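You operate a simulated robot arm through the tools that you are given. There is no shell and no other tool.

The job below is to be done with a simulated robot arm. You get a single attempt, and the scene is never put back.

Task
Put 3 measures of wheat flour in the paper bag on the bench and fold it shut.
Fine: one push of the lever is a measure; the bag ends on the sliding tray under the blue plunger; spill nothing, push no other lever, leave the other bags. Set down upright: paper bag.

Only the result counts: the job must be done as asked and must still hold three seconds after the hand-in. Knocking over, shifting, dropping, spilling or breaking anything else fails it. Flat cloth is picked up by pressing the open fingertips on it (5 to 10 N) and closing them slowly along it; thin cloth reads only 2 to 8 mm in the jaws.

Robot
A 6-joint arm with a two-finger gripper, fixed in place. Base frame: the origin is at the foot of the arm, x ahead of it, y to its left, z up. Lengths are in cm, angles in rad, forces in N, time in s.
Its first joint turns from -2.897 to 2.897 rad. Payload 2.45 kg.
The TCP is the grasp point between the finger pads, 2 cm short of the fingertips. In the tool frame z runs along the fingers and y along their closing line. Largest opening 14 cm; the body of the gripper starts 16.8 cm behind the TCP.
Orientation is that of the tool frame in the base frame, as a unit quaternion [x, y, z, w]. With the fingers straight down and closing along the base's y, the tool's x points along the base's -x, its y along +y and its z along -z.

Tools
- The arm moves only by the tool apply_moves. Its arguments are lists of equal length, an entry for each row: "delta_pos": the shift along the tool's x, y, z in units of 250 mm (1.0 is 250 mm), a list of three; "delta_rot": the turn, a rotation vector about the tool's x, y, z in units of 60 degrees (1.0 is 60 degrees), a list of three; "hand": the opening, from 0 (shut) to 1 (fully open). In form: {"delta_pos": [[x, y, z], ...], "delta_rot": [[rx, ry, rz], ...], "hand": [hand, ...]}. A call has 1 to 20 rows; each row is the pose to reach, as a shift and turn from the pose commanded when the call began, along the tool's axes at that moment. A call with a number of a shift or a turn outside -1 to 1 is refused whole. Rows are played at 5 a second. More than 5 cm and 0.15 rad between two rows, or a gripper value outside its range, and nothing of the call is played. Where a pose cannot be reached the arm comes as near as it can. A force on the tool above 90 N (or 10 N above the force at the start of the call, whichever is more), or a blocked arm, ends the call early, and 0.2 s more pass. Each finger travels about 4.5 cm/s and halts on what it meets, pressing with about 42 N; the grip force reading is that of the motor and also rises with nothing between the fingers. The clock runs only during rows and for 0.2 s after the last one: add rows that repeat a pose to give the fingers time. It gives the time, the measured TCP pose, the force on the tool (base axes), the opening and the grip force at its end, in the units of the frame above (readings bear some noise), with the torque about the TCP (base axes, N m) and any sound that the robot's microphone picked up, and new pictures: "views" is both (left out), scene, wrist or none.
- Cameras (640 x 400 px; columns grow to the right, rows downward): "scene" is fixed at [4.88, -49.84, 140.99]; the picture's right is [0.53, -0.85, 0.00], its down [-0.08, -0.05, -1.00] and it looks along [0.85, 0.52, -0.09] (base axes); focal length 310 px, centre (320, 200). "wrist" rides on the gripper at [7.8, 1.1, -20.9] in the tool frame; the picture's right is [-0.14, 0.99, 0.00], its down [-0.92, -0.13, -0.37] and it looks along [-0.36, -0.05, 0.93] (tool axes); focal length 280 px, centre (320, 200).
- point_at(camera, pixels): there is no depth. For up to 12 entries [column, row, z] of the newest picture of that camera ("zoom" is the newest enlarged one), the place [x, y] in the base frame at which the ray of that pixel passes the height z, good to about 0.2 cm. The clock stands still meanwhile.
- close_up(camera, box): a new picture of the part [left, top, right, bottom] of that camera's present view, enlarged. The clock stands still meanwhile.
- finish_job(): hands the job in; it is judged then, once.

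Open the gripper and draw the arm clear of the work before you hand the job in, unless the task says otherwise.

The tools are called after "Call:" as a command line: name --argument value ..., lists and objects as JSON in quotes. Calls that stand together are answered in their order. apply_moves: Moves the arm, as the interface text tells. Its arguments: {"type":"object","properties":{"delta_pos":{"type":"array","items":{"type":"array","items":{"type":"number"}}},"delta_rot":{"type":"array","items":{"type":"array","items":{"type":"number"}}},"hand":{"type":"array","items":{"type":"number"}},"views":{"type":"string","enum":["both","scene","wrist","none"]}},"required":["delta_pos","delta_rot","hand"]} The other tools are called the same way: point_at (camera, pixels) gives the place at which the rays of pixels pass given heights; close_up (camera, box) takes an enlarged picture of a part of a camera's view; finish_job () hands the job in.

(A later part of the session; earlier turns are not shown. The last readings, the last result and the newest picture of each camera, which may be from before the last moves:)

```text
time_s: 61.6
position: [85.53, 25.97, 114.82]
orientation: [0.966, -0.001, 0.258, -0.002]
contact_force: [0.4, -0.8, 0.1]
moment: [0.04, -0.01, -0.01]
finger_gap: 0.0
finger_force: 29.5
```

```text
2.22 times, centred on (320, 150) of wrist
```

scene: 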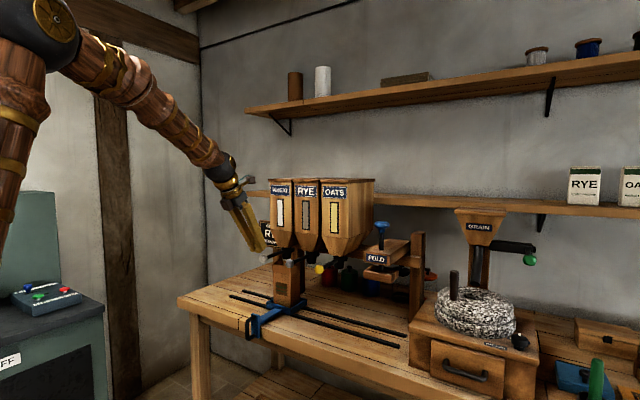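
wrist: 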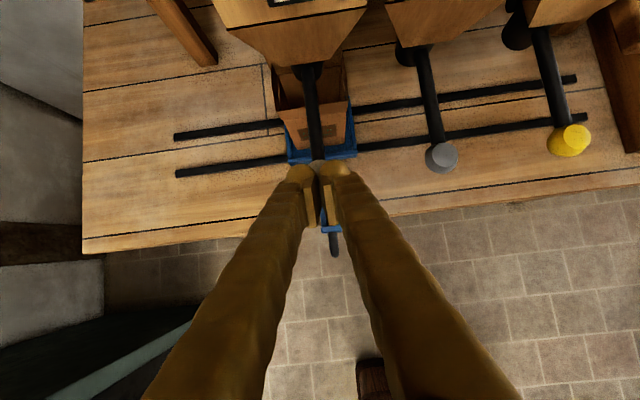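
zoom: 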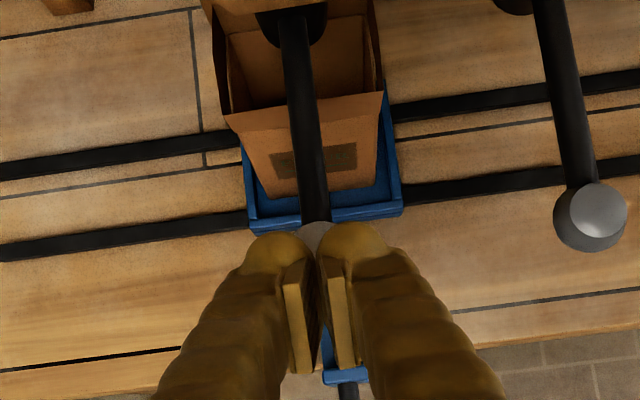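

The closed tips are just above and in front of the white knob. I advance along the tool axis by 3 cm slowly, watching the force.

Call:
apply_moves --delta_pos '[[0, 0, 0.03], [0, 0, 0.06], [0, 0, 0.08], [0, 0, 0.1], [0, 0, 0.11], [0, 0, 0.12]]' --delta_rot '[[0, 0, 0], [0, 0, 0], [0, 0, 0], [0, 0, 0], [0, 0, 0], [0, 0, 0]]' --hand '[0, 0, 0, 0, 0, 0]' --views "scene"

Call:
close_up --camera "scene" --box '[230, 210, 310, 290]'

```text
time_s: 63.0
position: [86.76, 26.12, 112.06]
orientation: [0.966, -0.002, 0.259, -0.001]
contact_force: [-1.2, 0.3, 1.2]
moment: [-0.02, 0.01, 0.02]
finger_gap: 0.02
finger_force: 29.4
```

scene: 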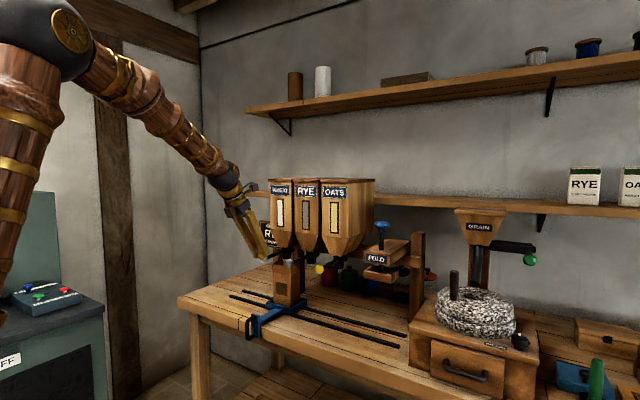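

```text
5.00 times, centred on (270, 250) of scene
```

zoom: 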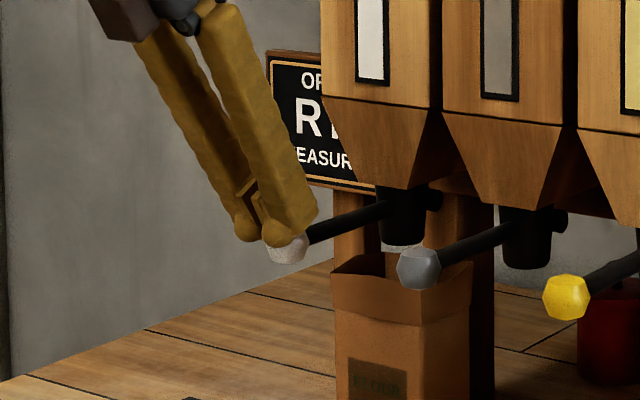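

Tips have reached the knob, force still about 1 N. I push a further 1 cm.

Call:
apply_moves --delta_pos '[[0, 0, 0.01], [0, 0, 0.02], [0, 0, 0.03], [0, 0, 0.04]]' --delta_rot '[[0, 0, 0], [0, 0, 0], [0, 0, 0], [0, 0, 0]]' --hand '[0, 0, 0, 0]' --views "scene"

Call:
close_up --camera "scene" --box '[230, 210, 310, 290]'

```text
time_s: 64.0
position: [87.34, 25.89, 111.35]
orientation: [0.966, -0.001, 0.258, -0.001]
contact_force: [-1.5, -0.2, 2.5]
moment: [-0.06, 0.01, -0.02]
finger_gap: 0.01
finger_force: 29.5
```

scene: 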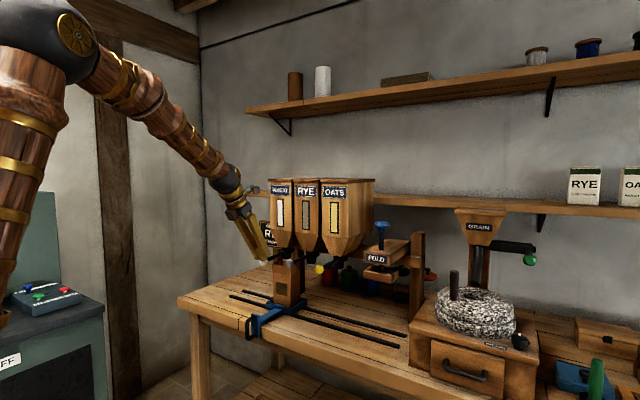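

```text
5.00 times, centred on (270, 250) of scene
```

zoom: 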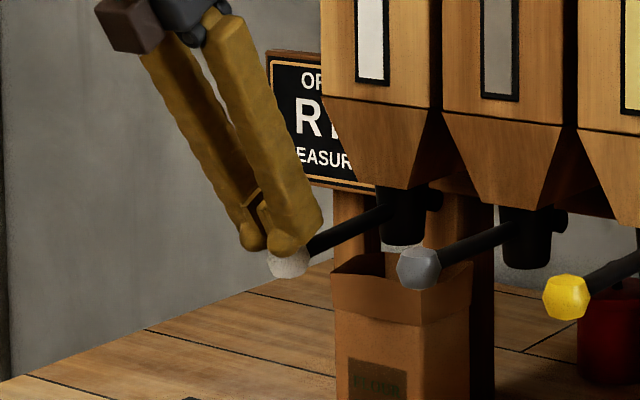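

The knob has gone down with a light spring force (~2.5 N), so the lever is pushed downward. I continue 1.5 cm more.

Call:
apply_moves --delta_pos '[[0, 0, 0.015], [0, 0, 0.03], [0, 0, 0.045], [0, 0, 0.06]]' --delta_rot '[[0, 0, 0], [0, 0, 0], [0, 0, 0], [0, 0, 0]]' --hand '[0, 0, 0, 0]' --views "scene"

Call:
close_up --camera "scene" --box '[230, 210, 310, 290]'

```text
time_s: 65.0
position: [88.1, 26.02, 110.04]
orientation: [0.966, -0.001, 0.259, -0.001]
contact_force: [-1.2, -1.2, 1.5]
moment: [0.0, 0.0, -0.05]
finger_gap: 0.6
finger_force: 29.3
```

scene: 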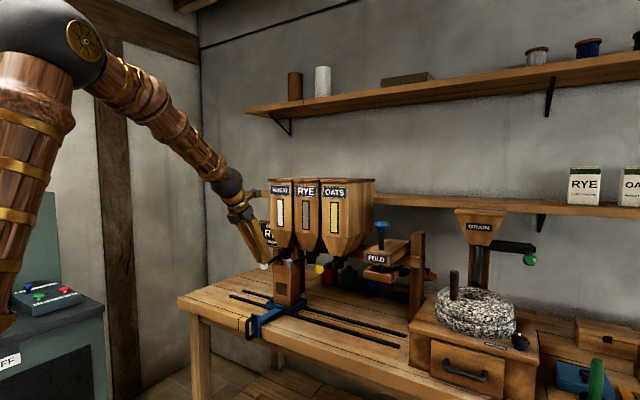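

```text
5.00 times, centred on (270, 250) of scene
```

zoom: 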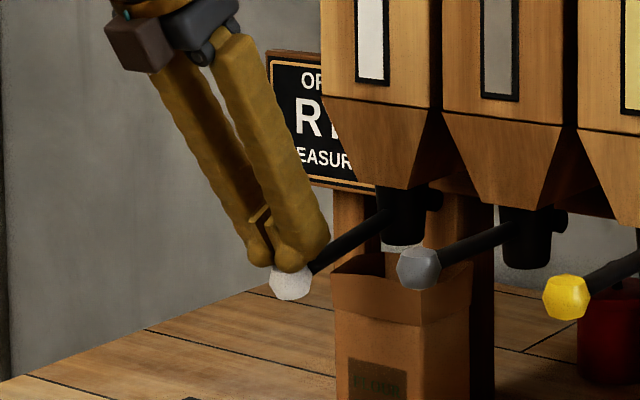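

The lever is down about 3 cm but the finger gap reads 0.6, so the rod is starting to wedge between the two closed tips. I back off straight along the tool axis and will turn the tool 90° so that the tips lie across the lever.

Call:
apply_moves --delta_pos '[[0, 0, -0.03], [0, 0, -0.07], [0, 0, -0.12], [0, 0, -0.18], [0, 0, -0.24], [0, 0, -0.3], [0, 0, -0.3], [0, 0, -0.3]]' --delta_rot '[[0, 0, 0], [0, 0, 0], [0, 0, 0], [0, 0, 0], [0, 0, 0], [0, 0, 0], [0, 0, 0], [0, 0, 0]]' --hand '[0, 0, 0, 0, 0, 0, 0, 0]' --views "both"

Call:
close_up --camera "scene" --box '[230, 210, 310, 290]'

Call:
close_up --camera "wrist" --box '[250, 40, 390, 180]'

```text
time_s: 66.8
position: [84.43, 26.04, 116.52]
orientation: [0.966, -0.001, 0.259, -0.001]
contact_force: [-0.2, -0.4, -0.5]
moment: [-0.02, -0.01, 0.05]
finger_gap: 0.03
finger_force: 29.8
```

scene: 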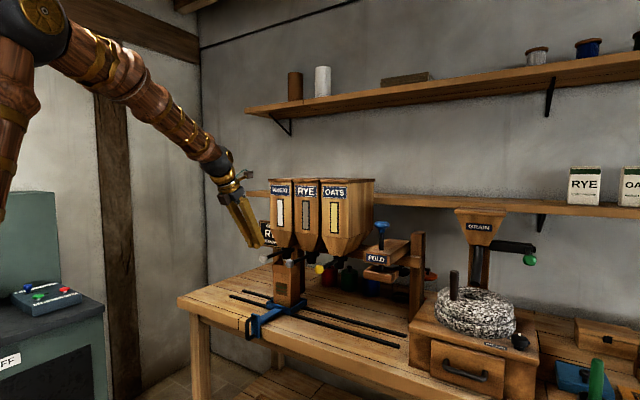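
wrist: 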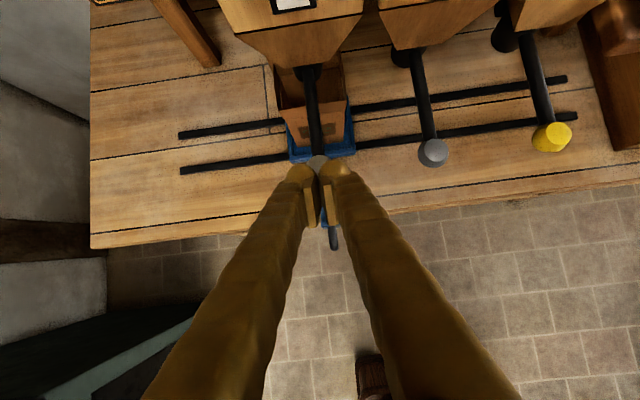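

```text
5.00 times, centred on (270, 250) of scene
```

zoom: 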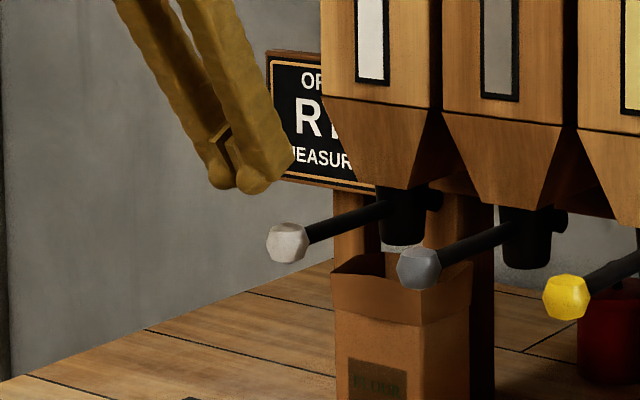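

```text
2.86 times, centred on (320, 110) of wrist
```

zoom: 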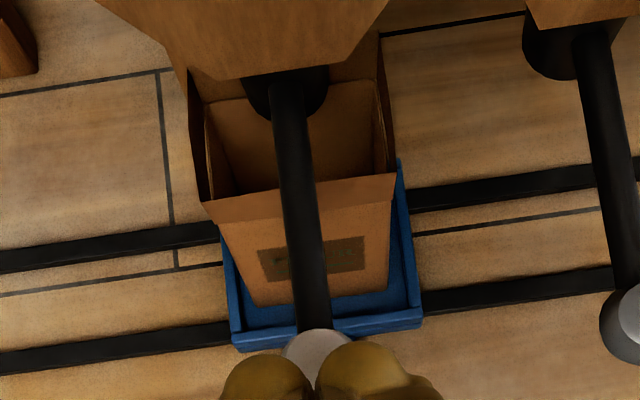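

The lever sprang back to its original position and the bag is still empty inside (brown bottom visible). Now I turn the tool +90° about its own axis at this spot.

Call:
apply_moves --delta_pos '[[0, 0, 0], [0, 0, 0], [0, 0, 0], [0, 0, 0], [0, 0, 0], [0, 0, 0], [0, 0, 0], [0, 0, 0]]' --delta_rot '[[0, 0, 0.125], [0, 0, 0.25], [0, 0, 0.375], [0, 0, 0.5], [0, 0, 0.625], [0, 0, 0.75], [0, 0, 0.875], [0, 0, 1.0]]' --hand '[0, 0, 0, 0, 0, 0, 0, 0]' --views "none"

Call:
apply_moves --delta_pos '[[0, 0, 0], [0, 0, 0], [0, 0, 0], [0, 0, 0], [0, 0, 0]]' --delta_rot '[[0, 0, 0.125], [0, 0, 0.25], [0, 0, 0.375], [0, 0, 0.5], [0, 0, 0.5]]' --hand '[0, 0, 0, 0, 0]' --views "both"

Call:
close_up --camera "scene" --box '[230, 200, 310, 290]'

```text
time_s: 68.6
position: [84.4, 25.91, 116.56]
orientation: [0.836, -0.485, 0.223, -0.131]
contact_force: [0.4, 0.0, 0.0]
moment: [-0.01, 0.01, -0.02]
finger_gap: 0.0
finger_force: 29.7
```

```text
time_s: 69.8
position: [84.61, 25.99, 116.64]
orientation: [-0.681, 0.685, -0.182, 0.184]
contact_force: [-0.3, -0.2, 1.3]
moment: [-0.03, 0.01, -0.03]
finger_gap: 0.02
finger_force: 29.5
```

scene: 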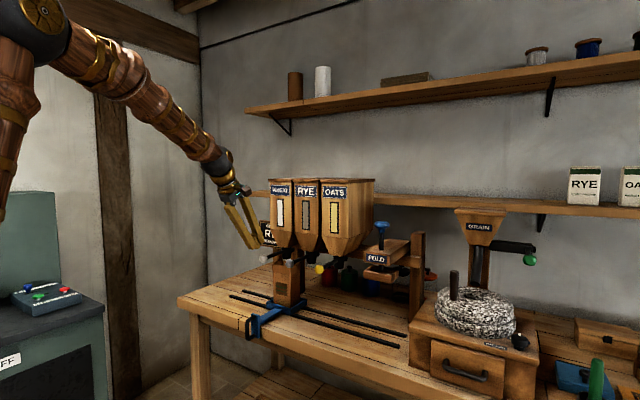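
wrist: 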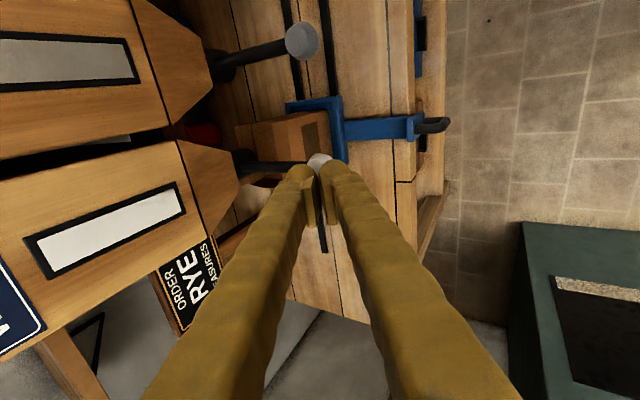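

```text
4.44 times, centred on (270, 245) of scene
```

zoom: 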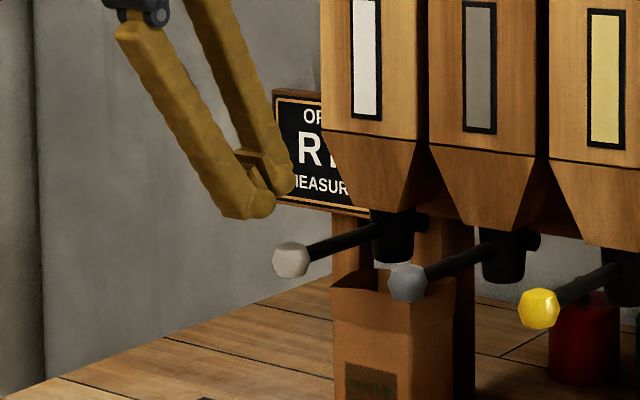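

Now the tips lie across the lever, tool axis aimed at the knob. I advance 4.5 cm along the axis to near contact.

Call:
apply_moves --delta_pos '[[0, 0, 0.04], [0, 0, 0.08], [0, 0, 0.12], [0, 0, 0.15], [0, 0, 0.17], [0, 0, 0.18]]' --delta_rot '[[0, 0, 0], [0, 0, 0], [0, 0, 0], [0, 0, 0], [0, 0, 0], [0, 0, 0]]' --hand '[0, 0, 0, 0, 0, 0]' --views "both"

Call:
close_up --camera "scene" --box '[240, 225, 310, 285]'

Call:
close_up --camera "wrist" --box '[230, 80, 430, 240]'

```text
time_s: 71.2
position: [86.79, 25.93, 112.73]
orientation: [-0.682, 0.684, -0.182, 0.183]
contact_force: [0.5, -0.4, 0.6]
moment: [0.03, 0.03, -0.02]
finger_gap: 0.0
finger_force: 29.4
```

scene: 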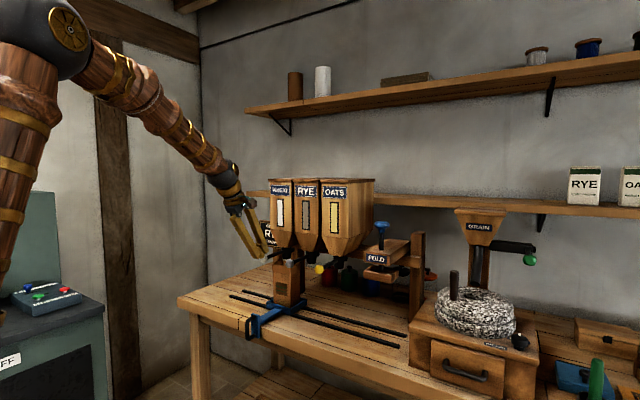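
wrist: 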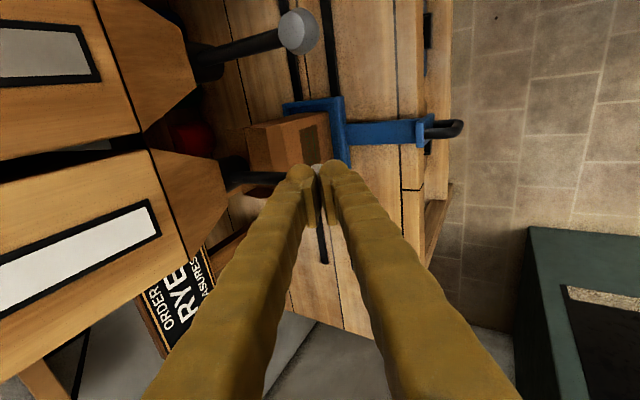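

```text
6.67 times, centred on (275, 255) of scene
```

zoom: 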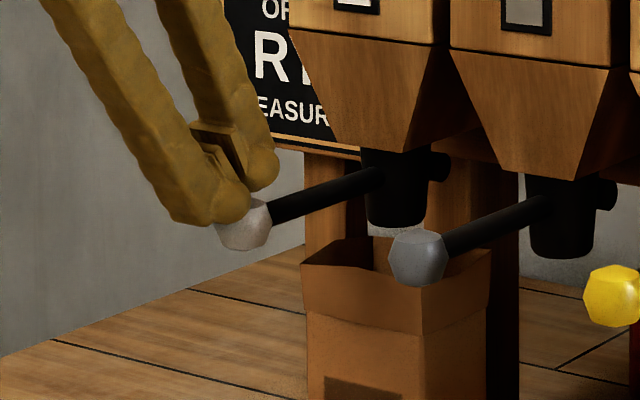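

```text
2.50 times, centred on (330, 160) of wrist
```

zoom: 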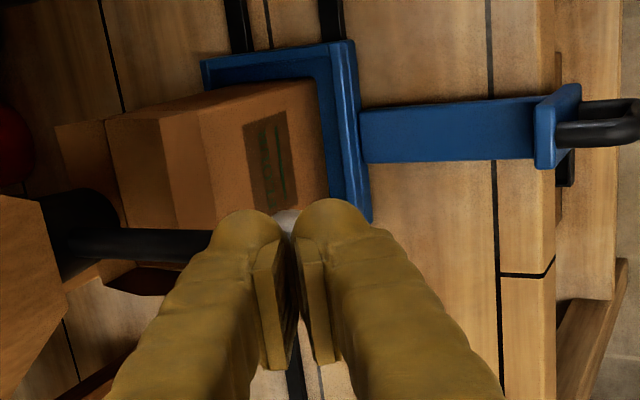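

Tips are at the knob. I push down 2 cm (mostly vertical, following the arc).

Call:
apply_moves --delta_pos '[[0, 0.0074, 0.0188], [0, 0.0148, 0.0376], [0, 0.0222, 0.0564], [0, 0.0296, 0.0752]]' --delta_rot '[[0, 0, 0], [0, 0, 0], [0, 0, 0], [0, 0, 0]]' --hand '[0, 0, 0, 0]' --views "scene"

Call:
close_up --camera "scene" --box '[240, 225, 310, 285]'

```text
time_s: 72.2
position: [86.94, 25.95, 110.64]
orientation: [-0.682, 0.684, -0.182, 0.183]
contact_force: [-3.7, 0.1, 1.1]
moment: [0.0, 0.04, -0.03]
finger_gap: 0.04
finger_force: 29.6
```

scene: 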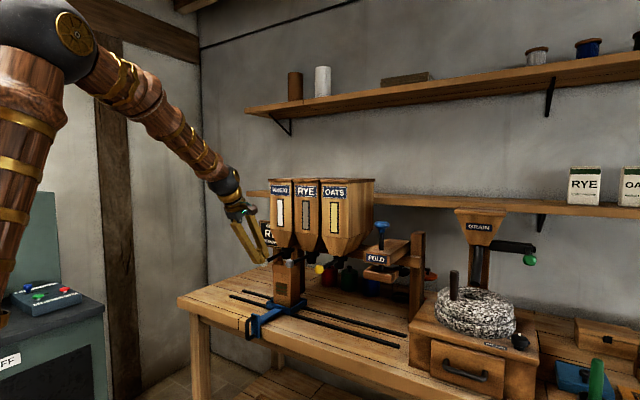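

```text
6.67 times, centred on (275, 255) of scene
```

zoom: 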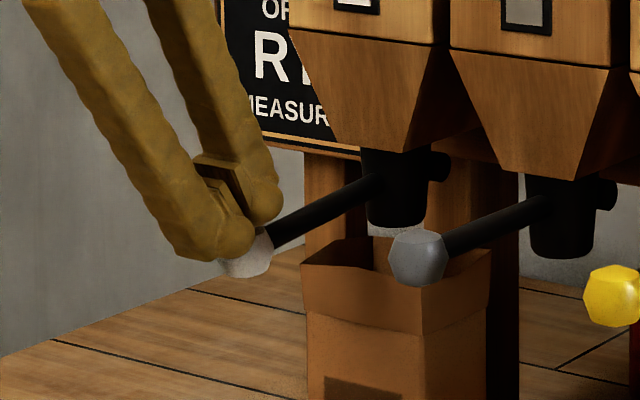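

The front tip sits in front of the knob rather than on it (force mostly along x). I raise 4 cm, shift 1.8 cm forward so that the front fingertip is on top of the knob, and then push straight down.

Call:
apply_moves --delta_pos '[[0, -0.02, -0.035], [0, -0.04, -0.069], [0, -0.06, -0.104], [0, -0.08, -0.139], [0, -0.111, -0.121], [0, -0.142, -0.103], [0, -0.142, -0.103]]' --delta_rot '[[0, 0, 0], [0, 0, 0], [0, 0, 0], [0, 0, 0], [0, 0, 0], [0, 0, 0], [0, 0, 0]]' --hand '[0, 0, 0, 0, 0, 0, 0]' --views "scene"

Call:
close_up --camera "scene" --box '[240, 225, 310, 285]'

```text
time_s: 73.8
position: [88.84, 26.05, 114.79]
orientation: [-0.682, 0.685, -0.182, 0.184]
contact_force: [-0.5, -0.2, -1.0]
moment: [-0.03, 0.0, 0.01]
finger_gap: 0.0
finger_force: 29.0
```

scene: 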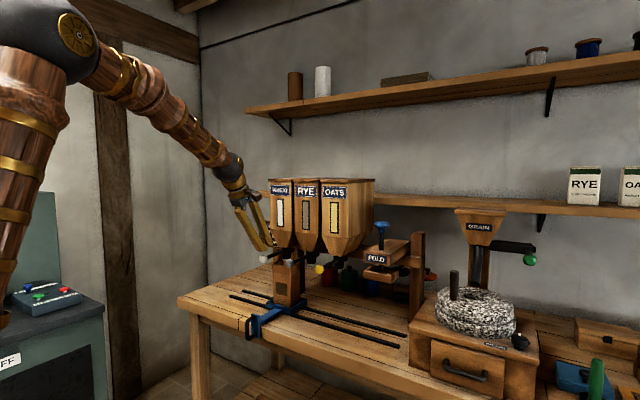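

```text
6.67 times, centred on (275, 255) of scene
```

zoom: 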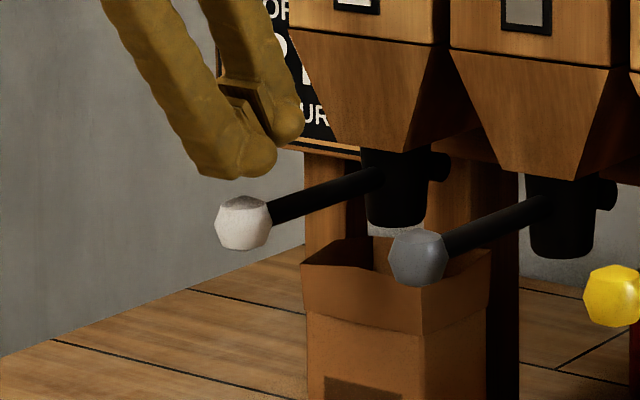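

The front fingertip is now directly above the knob. I push straight down 3 cm.

Call:
apply_moves --delta_pos '[[0, 0.01, 0.0173], [0, 0.02, 0.0346], [0, 0.028, 0.053], [0, 0.036, 0.0715], [0, 0.044, 0.09], [0, 0.052, 0.1085]]' --delta_rot '[[0, 0, 0], [0, 0, 0], [0, 0, 0], [0, 0, 0], [0, 0, 0], [0, 0, 0]]' --hand '[0, 0, 0, 0, 0, 0]' --views "scene"

Call:
close_up --camera "scene" --box '[240, 225, 310, 285]'

```text
time_s: 75.2
position: [88.91, 25.92, 111.69]
orientation: [-0.682, 0.685, -0.182, 0.184]
contact_force: [-1.7, -0.9, 1.7]
moment: [-0.05, 0.03, 0.06]
finger_gap: 0.02
finger_force: 29.0
```

scene: 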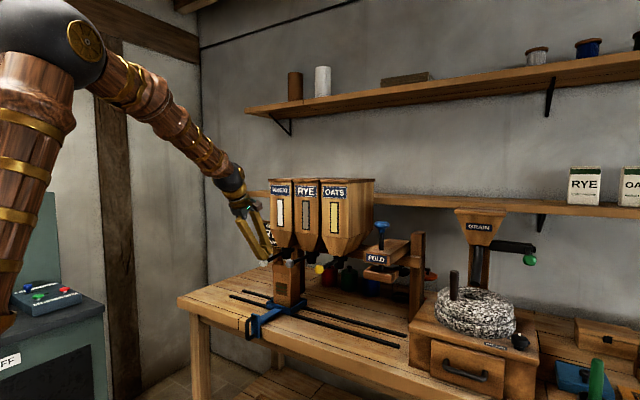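

```text
6.67 times, centred on (275, 255) of scene
```

zoom: 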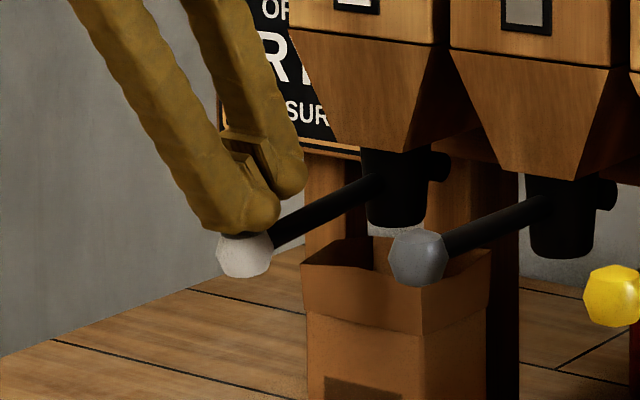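

The front tip presses the knob squarely (knob now ~2 cm down, ~2 N). I continue 2 cm further.

Call:
apply_moves --delta_pos '[[0, 0.0057, 0.0198], [0, 0.0113, 0.0396], [0, 0.017, 0.0594], [0, 0.0226, 0.0792]]' --delta_rot '[[0, 0, 0], [0, 0, 0], [0, 0, 0], [0, 0, 0]]' --hand '[0, 0, 0, 0]' --views "scene"

Call:
close_up --camera "scene" --box '[240, 225, 310, 285]'

```text
time_s: 76.2
position: [89.46, 25.96, 109.66]
orientation: [-0.682, 0.684, -0.182, 0.184]
contact_force: [-0.2, 0.2, 2.5]
moment: [0.02, 0.04, 0.0]
finger_gap: 0.0
finger_force: 30.1
```

scene: 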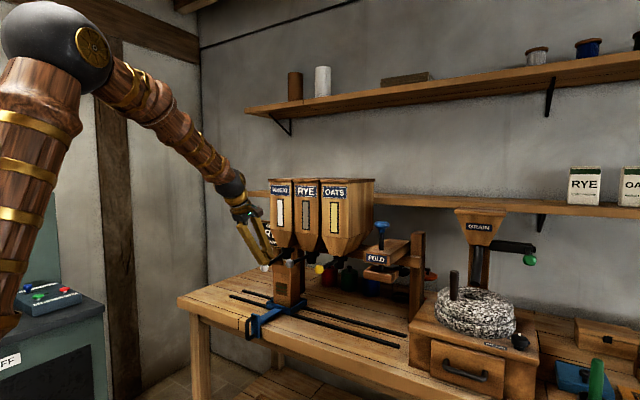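

```text
6.67 times, centred on (275, 255) of scene
```

zoom: 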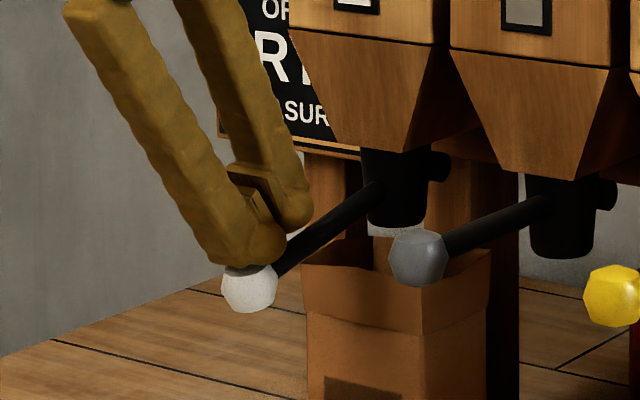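

No stop yet (2.5 N). I continue another 2 cm along the arc.

Call:
apply_moves --delta_pos '[[0, 0.004, 0.02], [0, 0.008, 0.04], [0, 0.012, 0.06], [0, 0.016, 0.08]]' --delta_rot '[[0, 0, 0], [0, 0, 0], [0, 0, 0], [0, 0, 0]]' --hand '[0, 0, 0, 0]' --views "scene"

Call:
close_up --camera "scene" --box '[240, 225, 310, 285]'

```text
time_s: 77.2
position: [90.19, 25.95, 107.77]
orientation: [-0.682, 0.684, -0.183, 0.182]
contact_force: [-1.0, -0.2, 3.7]
moment: [-0.02, 0.02, -0.01]
finger_gap: 0.01
finger_force: 29.2
```

scene: 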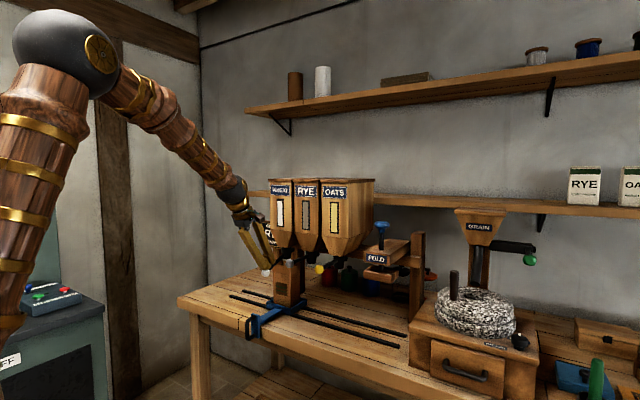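

```text
6.67 times, centred on (275, 255) of scene
```

zoom: 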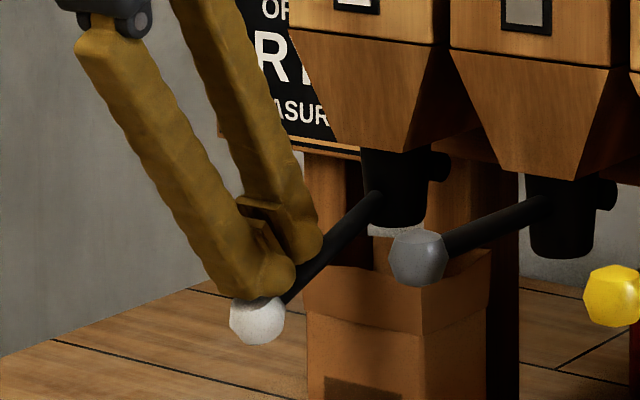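

Still moving smoothly (3.7 N, about 25°). I push a further 2 cm along the arc.

Call:
apply_moves --delta_pos '[[0, 0.001, 0.02], [0, 0.0015, 0.04], [0, 0.002, 0.06], [0, 0.002, 0.08]]' --delta_rot '[[0, 0, 0], [0, 0, 0], [0, 0, 0], [0, 0, 0]]' --hand '[0, 0, 0, 0]' --views "scene"

Call:
close_up --camera "scene" --box '[240, 225, 310, 285]'

```text
time_s: 78.2
position: [91.17, 26.0, 107.1]
orientation: [-0.681, 0.683, -0.186, 0.19]
contact_force: [-13.3, -0.9, 31.5]
moment: [-0.06, 0.8, -0.01]
finger_gap: 0.02
finger_force: 29.5
stopped in row 4: the force on the tool passed its limit at 100 N (the readings are from after the stop); the commanded pose is now the measured one
```

scene: 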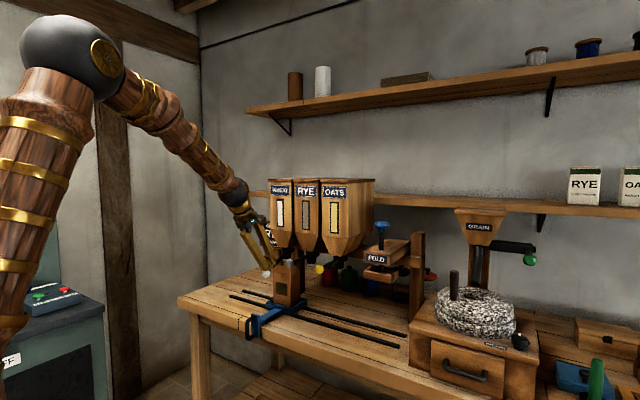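

```text
6.67 times, centred on (275, 255) of scene
```

zoom: 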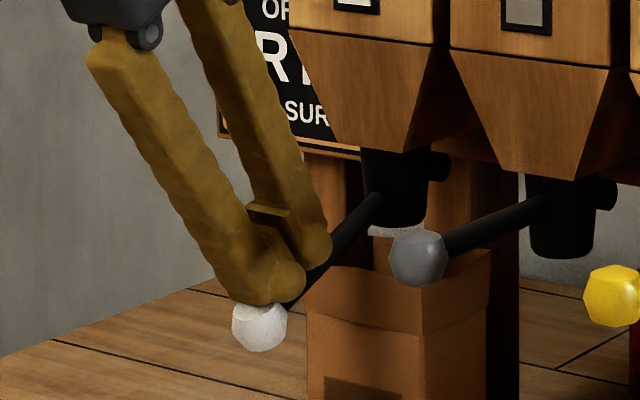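

The lever met its end stop (~28°). I raise the tool back up gradually so the lever returns with it, then check whether flour came out.

Call:
apply_moves --delta_pos '[[0, -0.005, -0.02], [0, -0.012, -0.05], [0, -0.02, -0.09], [0, -0.03, -0.135], [0, -0.042, -0.18], [0, -0.053, -0.225], [0, -0.064, -0.27], [0, -0.074, -0.313], [0, -0.074, -0.313], [0, -0.074, -0.313]]' --delta_rot '[[0, 0, 0], [0, 0, 0], [0, 0, 0], [0, 0, 0], [0, 0, 0], [0, 0, 0], [0, 0, 0], [0, 0, 0], [0, 0, 0], [0, 0, 0]]' --hand '[0, 0, 0, 0, 0, 0, 0, 0, 0, 0]' --views "both"

Call:
close_up --camera "scene" --box '[240, 225, 310, 285]'

Call:
close_up --camera "scene" --box '[260, 170, 360, 270]'

Call:
close_up --camera "wrist" --box '[180, 60, 380, 220]'

```text
time_s: 80.4
position: [88.73, 26.01, 114.59]
orientation: [-0.681, 0.684, -0.184, 0.188]
contact_force: [-0.4, -0.6, -0.7]
moment: [-0.03, 0.01, -0.01]
finger_gap: 0.0
finger_force: 29.3
```

scene: 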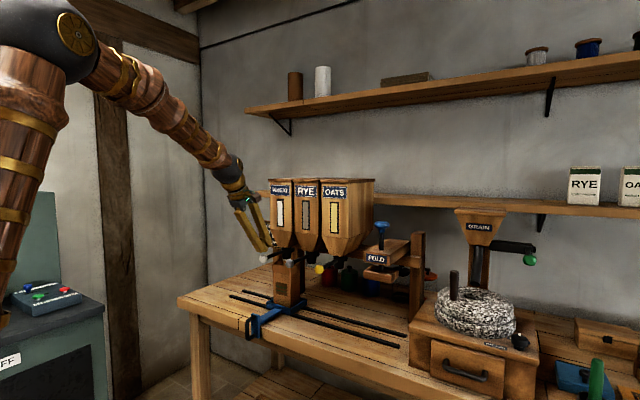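
wrist: 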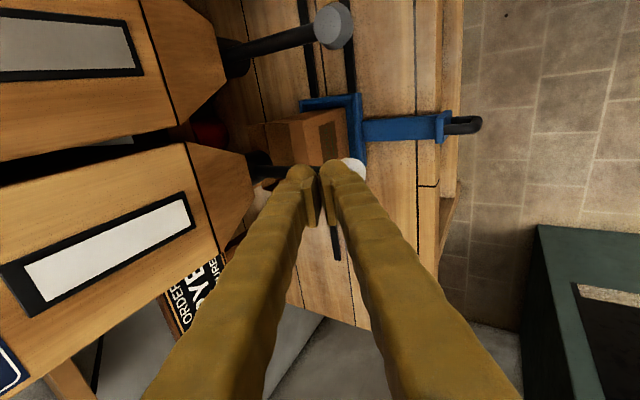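

```text
6.67 times, centred on (275, 255) of scene
```

zoom: 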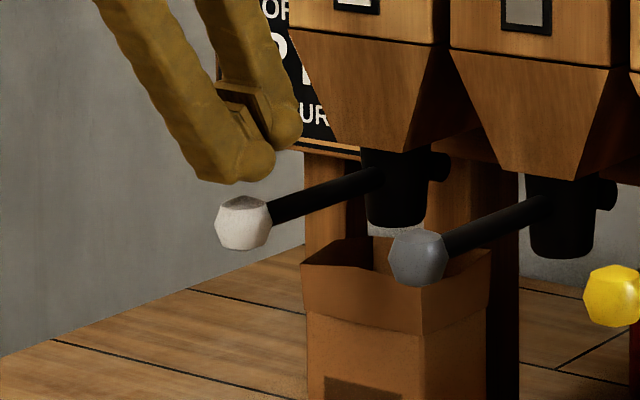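

```text
4.00 times, centred on (310, 220) of scene
```

zoom: 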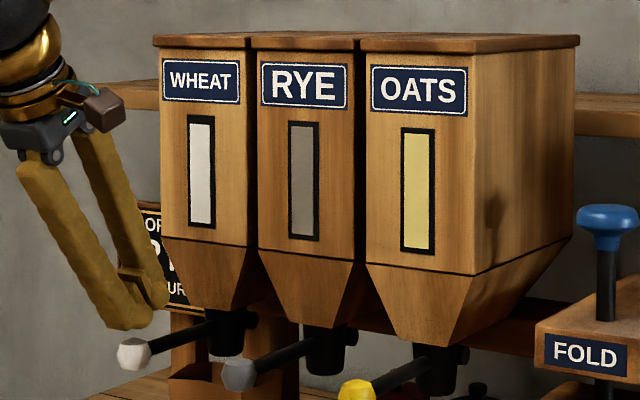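

```text
2.50 times, centred on (280, 140) of wrist
```

zoom: 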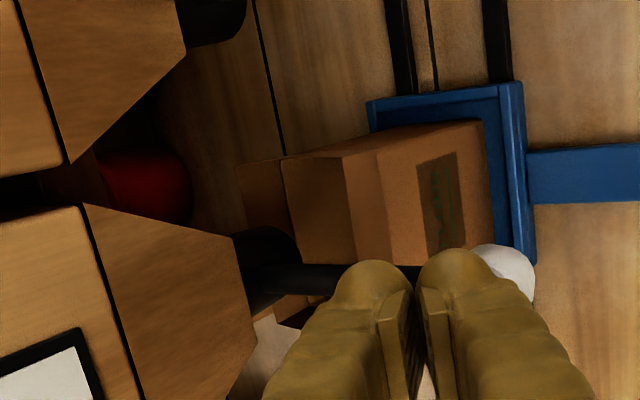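

The lever has returned. I can't see the bag's inside from here, so I rise 10 cm and turn the tool back by 90° to look into the bag from above.

Call:
apply_moves --delta_pos '[[0, -0.03, -0.042], [0, -0.06, -0.085], [0, -0.09, -0.128], [0, -0.12, -0.17], [0, -0.15, -0.213], [0, -0.18, -0.255], [0, -0.21, -0.3], [0, -0.243, -0.34]]' --delta_rot '[[0, 0, -0.125], [0, 0, -0.25], [0, 0, -0.375], [0, 0, -0.5], [0, 0, -0.625], [0, 0, -0.75], [0, 0, -0.875], [0, 0, -1.0]]' --hand '[0, 0, 0, 0, 0, 0, 0, 0]' --views "none"

Call:
apply_moves --delta_pos '[[0, 0, 0], [0, 0, 0], [0, 0, 0], [0, 0, 0], [0, 0, 0]]' --delta_rot '[[0, 0, -0.125], [0, 0, -0.25], [0, 0, -0.375], [0, 0, -0.5], [0, 0, -0.5]]' --hand '[0, 0, 0, 0, 0]' --views "both"

Call:
close_up --camera "wrist" --box '[260, 40, 380, 160]'

```text
time_s: 82.2
position: [89.71, 25.91, 124.95]
orientation: [0.932, -0.25, 0.253, -0.07]
contact_force: [0.2, 0.7, 0.0]
moment: [-0.03, 0.0, 0.02]
finger_gap: 0.02
finger_force: 29.5
```

```text
time_s: 83.4
position: [89.64, 25.89, 124.94]
orientation: [0.965, -0.001, 0.262, -0.002]
contact_force: [0.2, 0.2, 0.3]
moment: [0.02, -0.02, 0.01]
finger_gap: 0.0
finger_force: 28.9
```

scene: 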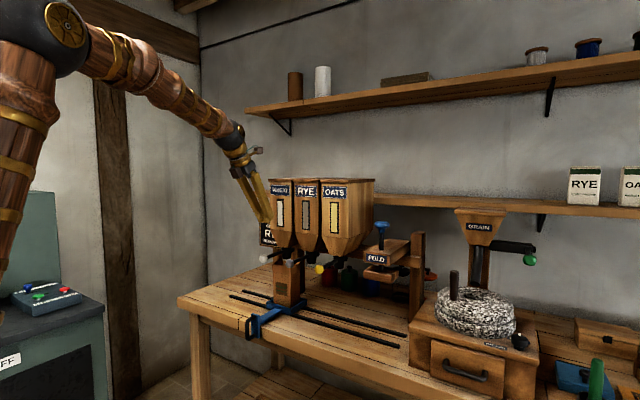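
wrist: 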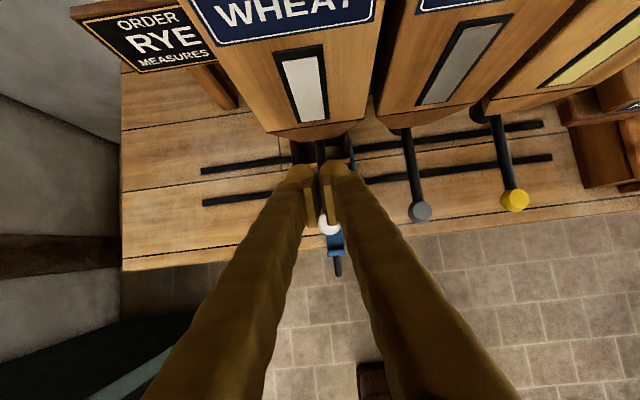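

```text
3.33 times, centred on (320, 100) of wrist
```

zoom: 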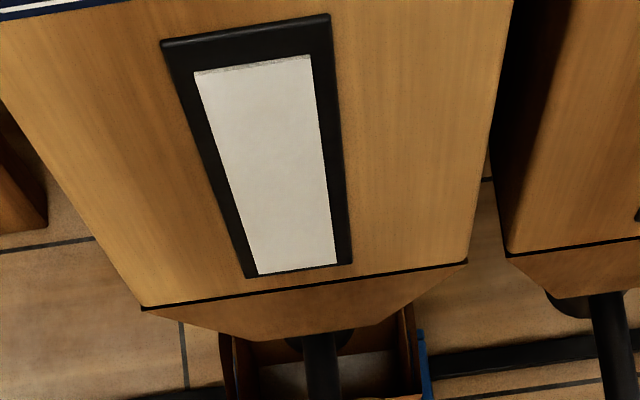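

The window level shows a small gap at the top and something pale inside the bag. I shift the camera back a little for a clear view into the bag.

Call:
apply_moves --delta_pos '[[-0.06, 0, 0.0], [-0.12, 0, 0.0], [-0.18, 0, 0.0], [-0.18, 0, 0.0]]' --delta_rot '[[0, 0, 0], [0, 0, 0], [0, 0, 0], [0, 0, 0]]' --hand '[0, 0, 0, 0]' --views "wrist"

Call:
close_up --camera "wrist" --box '[270, 70, 370, 180]'

Call:
close_up --camera "scene" --box '[265, 175, 355, 250]'

```text
time_s: 84.4
position: [85.69, 26.17, 122.58]
orientation: [0.965, -0.001, 0.263, -0.002]
contact_force: [-0.5, 0.1, 0.2]
moment: [0.01, -0.01, 0.0]
finger_gap: 0.03
finger_force: 29.8
```

wrist: 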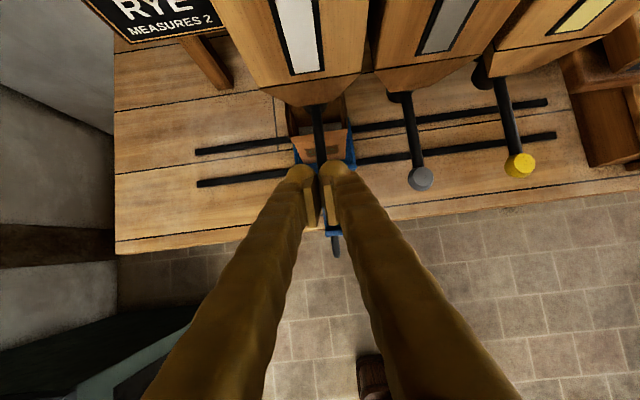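

```text
3.64 times, centred on (320, 125) of wrist
```

zoom: 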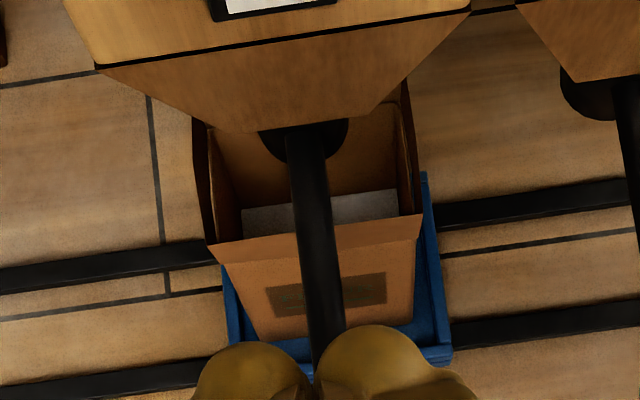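

```text
5.33 times, centred on (310, 212) of scene
```

zoom: 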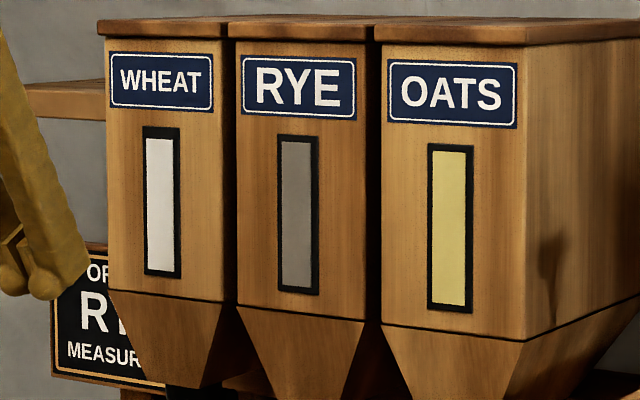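

Flour is visible in the bag (white area at zoom (240–400,190–220)), so the push did dispense. I measure its surface height from its back edge to know how much a measure is.

Call:
point_at --camera "zoom" --pixels '[[240, 235, 103.5], [320, 300, 100]]'

Call:
point_at --camera "wrist" --pixels '[[341.4, 121.6, 88], [341.4, 121.6, 90], [341.4, 121.6, 92], [341.4, 121.6, 94], [298, 127.7, 88], [298, 127.7, 90], [298, 127.7, 92], [298, 127.7, 94], [330, 93, 103.5]]'

```text
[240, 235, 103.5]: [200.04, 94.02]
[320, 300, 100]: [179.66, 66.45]
```

```text
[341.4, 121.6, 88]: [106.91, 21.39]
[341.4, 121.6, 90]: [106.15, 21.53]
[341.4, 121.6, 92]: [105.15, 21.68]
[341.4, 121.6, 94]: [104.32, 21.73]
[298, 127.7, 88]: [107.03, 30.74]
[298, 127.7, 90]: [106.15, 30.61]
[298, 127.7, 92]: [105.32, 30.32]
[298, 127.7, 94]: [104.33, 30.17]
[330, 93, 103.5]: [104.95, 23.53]
```

The flour surface is at about z≈91 (floor ≈87.5). For the second push I turn the tool +90° again and go over the knob.

Call:
apply_moves --delta_pos '[[0.004, 0.001, 0.025], [0.008, 0.002, 0.05], [0.012, 0.003, 0.075], [0.016, 0.004, 0.1], [0.02, 0.005, 0.125], [0.024, 0.006, 0.15], [0.027, 0.006, 0.176], [0.029, 0.006, 0.2015]]' --delta_rot '[[0, 0, 0.125], [0, 0, 0.25], [0, 0, 0.375], [0, 0, 0.5], [0, 0, 0.625], [0, 0, 0.75], [0, 0, 0.875], [0, 0, 1.0]]' --hand '[0, 0, 0, 0, 0, 0, 0, 0]' --views "none"

Call:
apply_moves --delta_pos '[[0, 0, 0], [0, 0, 0], [0, 0, 0], [0, 0, 0], [0, 0, 0]]' --delta_rot '[[0, 0, 0.125], [0, 0, 0.25], [0, 0, 0.375], [0, 0, 0.5], [0, 0, 0.5]]' --hand '[0, 0, 0, 0, 0]' --views "scene"

```text
time_s: 86.2
position: [88.9, 25.96, 118.5]
orientation: [0.834, -0.485, 0.225, -0.134]
contact_force: [0.1, -0.5, 0.1]
moment: [0.01, 0.0, -0.03]
finger_gap: 0.01
finger_force: 29.5
```

```text
time_s: 87.4
position: [88.86, 25.83, 118.54]
orientation: [-0.681, 0.684, -0.184, 0.187]
contact_force: [0.0, -0.5, 0.0]
moment: [-0.01, -0.01, -0.02]
finger_gap: 0.0
finger_force: 29.3
```

scene: 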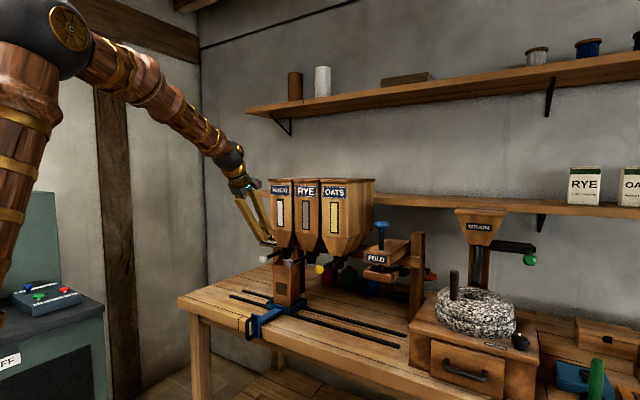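

Over the knob again at (88.9,25.9,118.5). I push along the same path to just before the stop.

Call:
apply_moves --delta_pos '[[0, 0.038, 0.063], [0, 0.0762, 0.1268], [0, 0.097, 0.162], [0, 0.118, 0.197], [0, 0.14, 0.233], [0, 0.148, 0.261], [0, 0.155, 0.289], [0, 0.1628, 0.3174], [0, 0.1675, 0.344], [0, 0.172, 0.37], [0, 0.1763, 0.3966], [0, 0.1763, 0.3966]]' --delta_rot '[[0, 0, 0], [0, 0, 0], [0, 0, 0], [0, 0, 0], [0, 0, 0], [0, 0, 0], [0, 0, 0], [0, 0, 0], [0, 0, 0], [0, 0, 0], [0, 0, 0], [0, 0, 0]]' --hand '[0, 0, 0, 0, 0, 0, 0, 0, 0, 0, 0, 0]' --views "scene"

Call:
close_up --camera "scene" --box '[240, 225, 310, 285]'

```text
time_s: 90.0
position: [90.12, 25.91, 107.66]
orientation: [-0.681, 0.683, -0.183, 0.187]
contact_force: [0.1, -0.4, 2.5]
moment: [0.0, 0.02, 0.02]
finger_gap: 0.0
finger_force: 29.7
```

scene: 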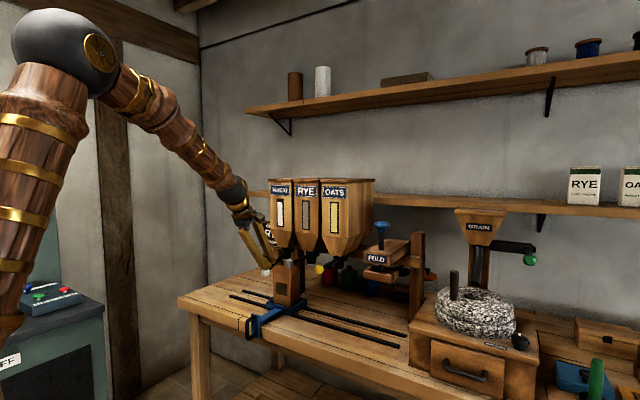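

```text
6.67 times, centred on (275, 255) of scene
```

zoom: 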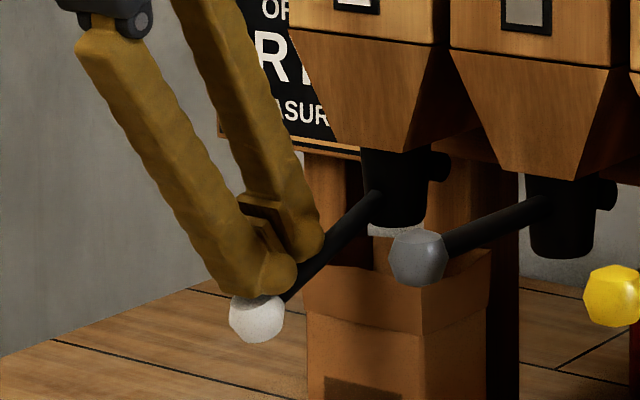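

Just before the stop (2.5 N). I press the last bit in small steps.

Call:
apply_moves --delta_pos '[[0, 0, 0.01], [0, 0, 0.018], [0, 0, 0.018]]' --delta_rot '[[0, 0, 0], [0, 0, 0], [0, 0, 0]]' --hand '[0, 0, 0]' --views "none"

```text
time_s: 90.8
position: [90.58, 25.9, 107.55]
orientation: [-0.681, 0.683, -0.184, 0.187]
contact_force: [-0.5, 1.0, 3.4]
moment: [0.03, 0.03, 0.0]
finger_gap: 0.03
finger_force: 29.5
```

Call:
apply_moves --delta_pos '[[0, 0.002, 0.008], [0, 0.004, 0.016], [0, 0.004, 0.016]]' --delta_rot '[[0, 0, 0], [0, 0, 0], [0, 0, 0]]' --hand '[0, 0, 0]' --views "none"

```text
time_s: 91.6
position: [90.43, 25.8, 107.11]
orientation: [-0.681, 0.683, -0.184, 0.188]
contact_force: [-2.1, -1.4, 25.7]
moment: [-0.04, 0.18, -0.02]
finger_gap: 0.02
finger_force: 30.0
```

End stop reached (25.7 N). I now return the lever gently along the same path.

Call:
apply_moves --delta_pos '[[0, -0.002, -0.0267], [0, -0.01, -0.066], [0, -0.0172, -0.1063], [0, -0.029, -0.148], [0, -0.0416, -0.1896], [0, -0.073, -0.243], [0, -0.1038, -0.297], [0, -0.142, -0.36], [0, -0.18, -0.4238], [0, -0.18, -0.4238]]' --delta_rot '[[0, 0, 0], [0, 0, 0], [0, 0, 0], [0, 0, 0], [0, 0, 0], [0, 0, 0], [0, 0, 0], [0, 0, 0], [0, 0, 0], [0, 0, 0]]' --hand '[0, 0, 0, 0, 0, 0, 0, 0, 0, 0]' --views "scene"

Call:
close_up --camera "scene" --box '[240, 225, 310, 285]'

```text
time_s: 93.8
position: [89.0, 25.94, 118.37]
orientation: [-0.681, 0.684, -0.184, 0.188]
contact_force: [0.1, -0.2, 0.2]
moment: [0.03, 0.01, 0.02]
finger_gap: 0.0
finger_force: 28.7
```

scene: 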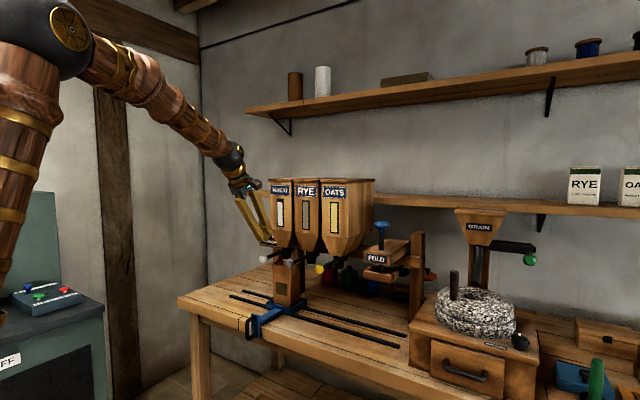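

```text
6.67 times, centred on (275, 255) of scene
```

zoom: 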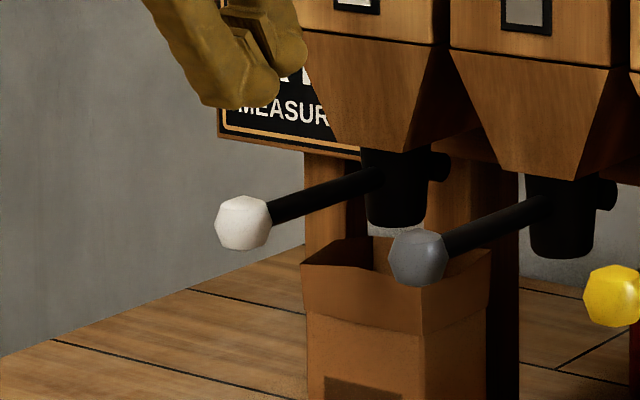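

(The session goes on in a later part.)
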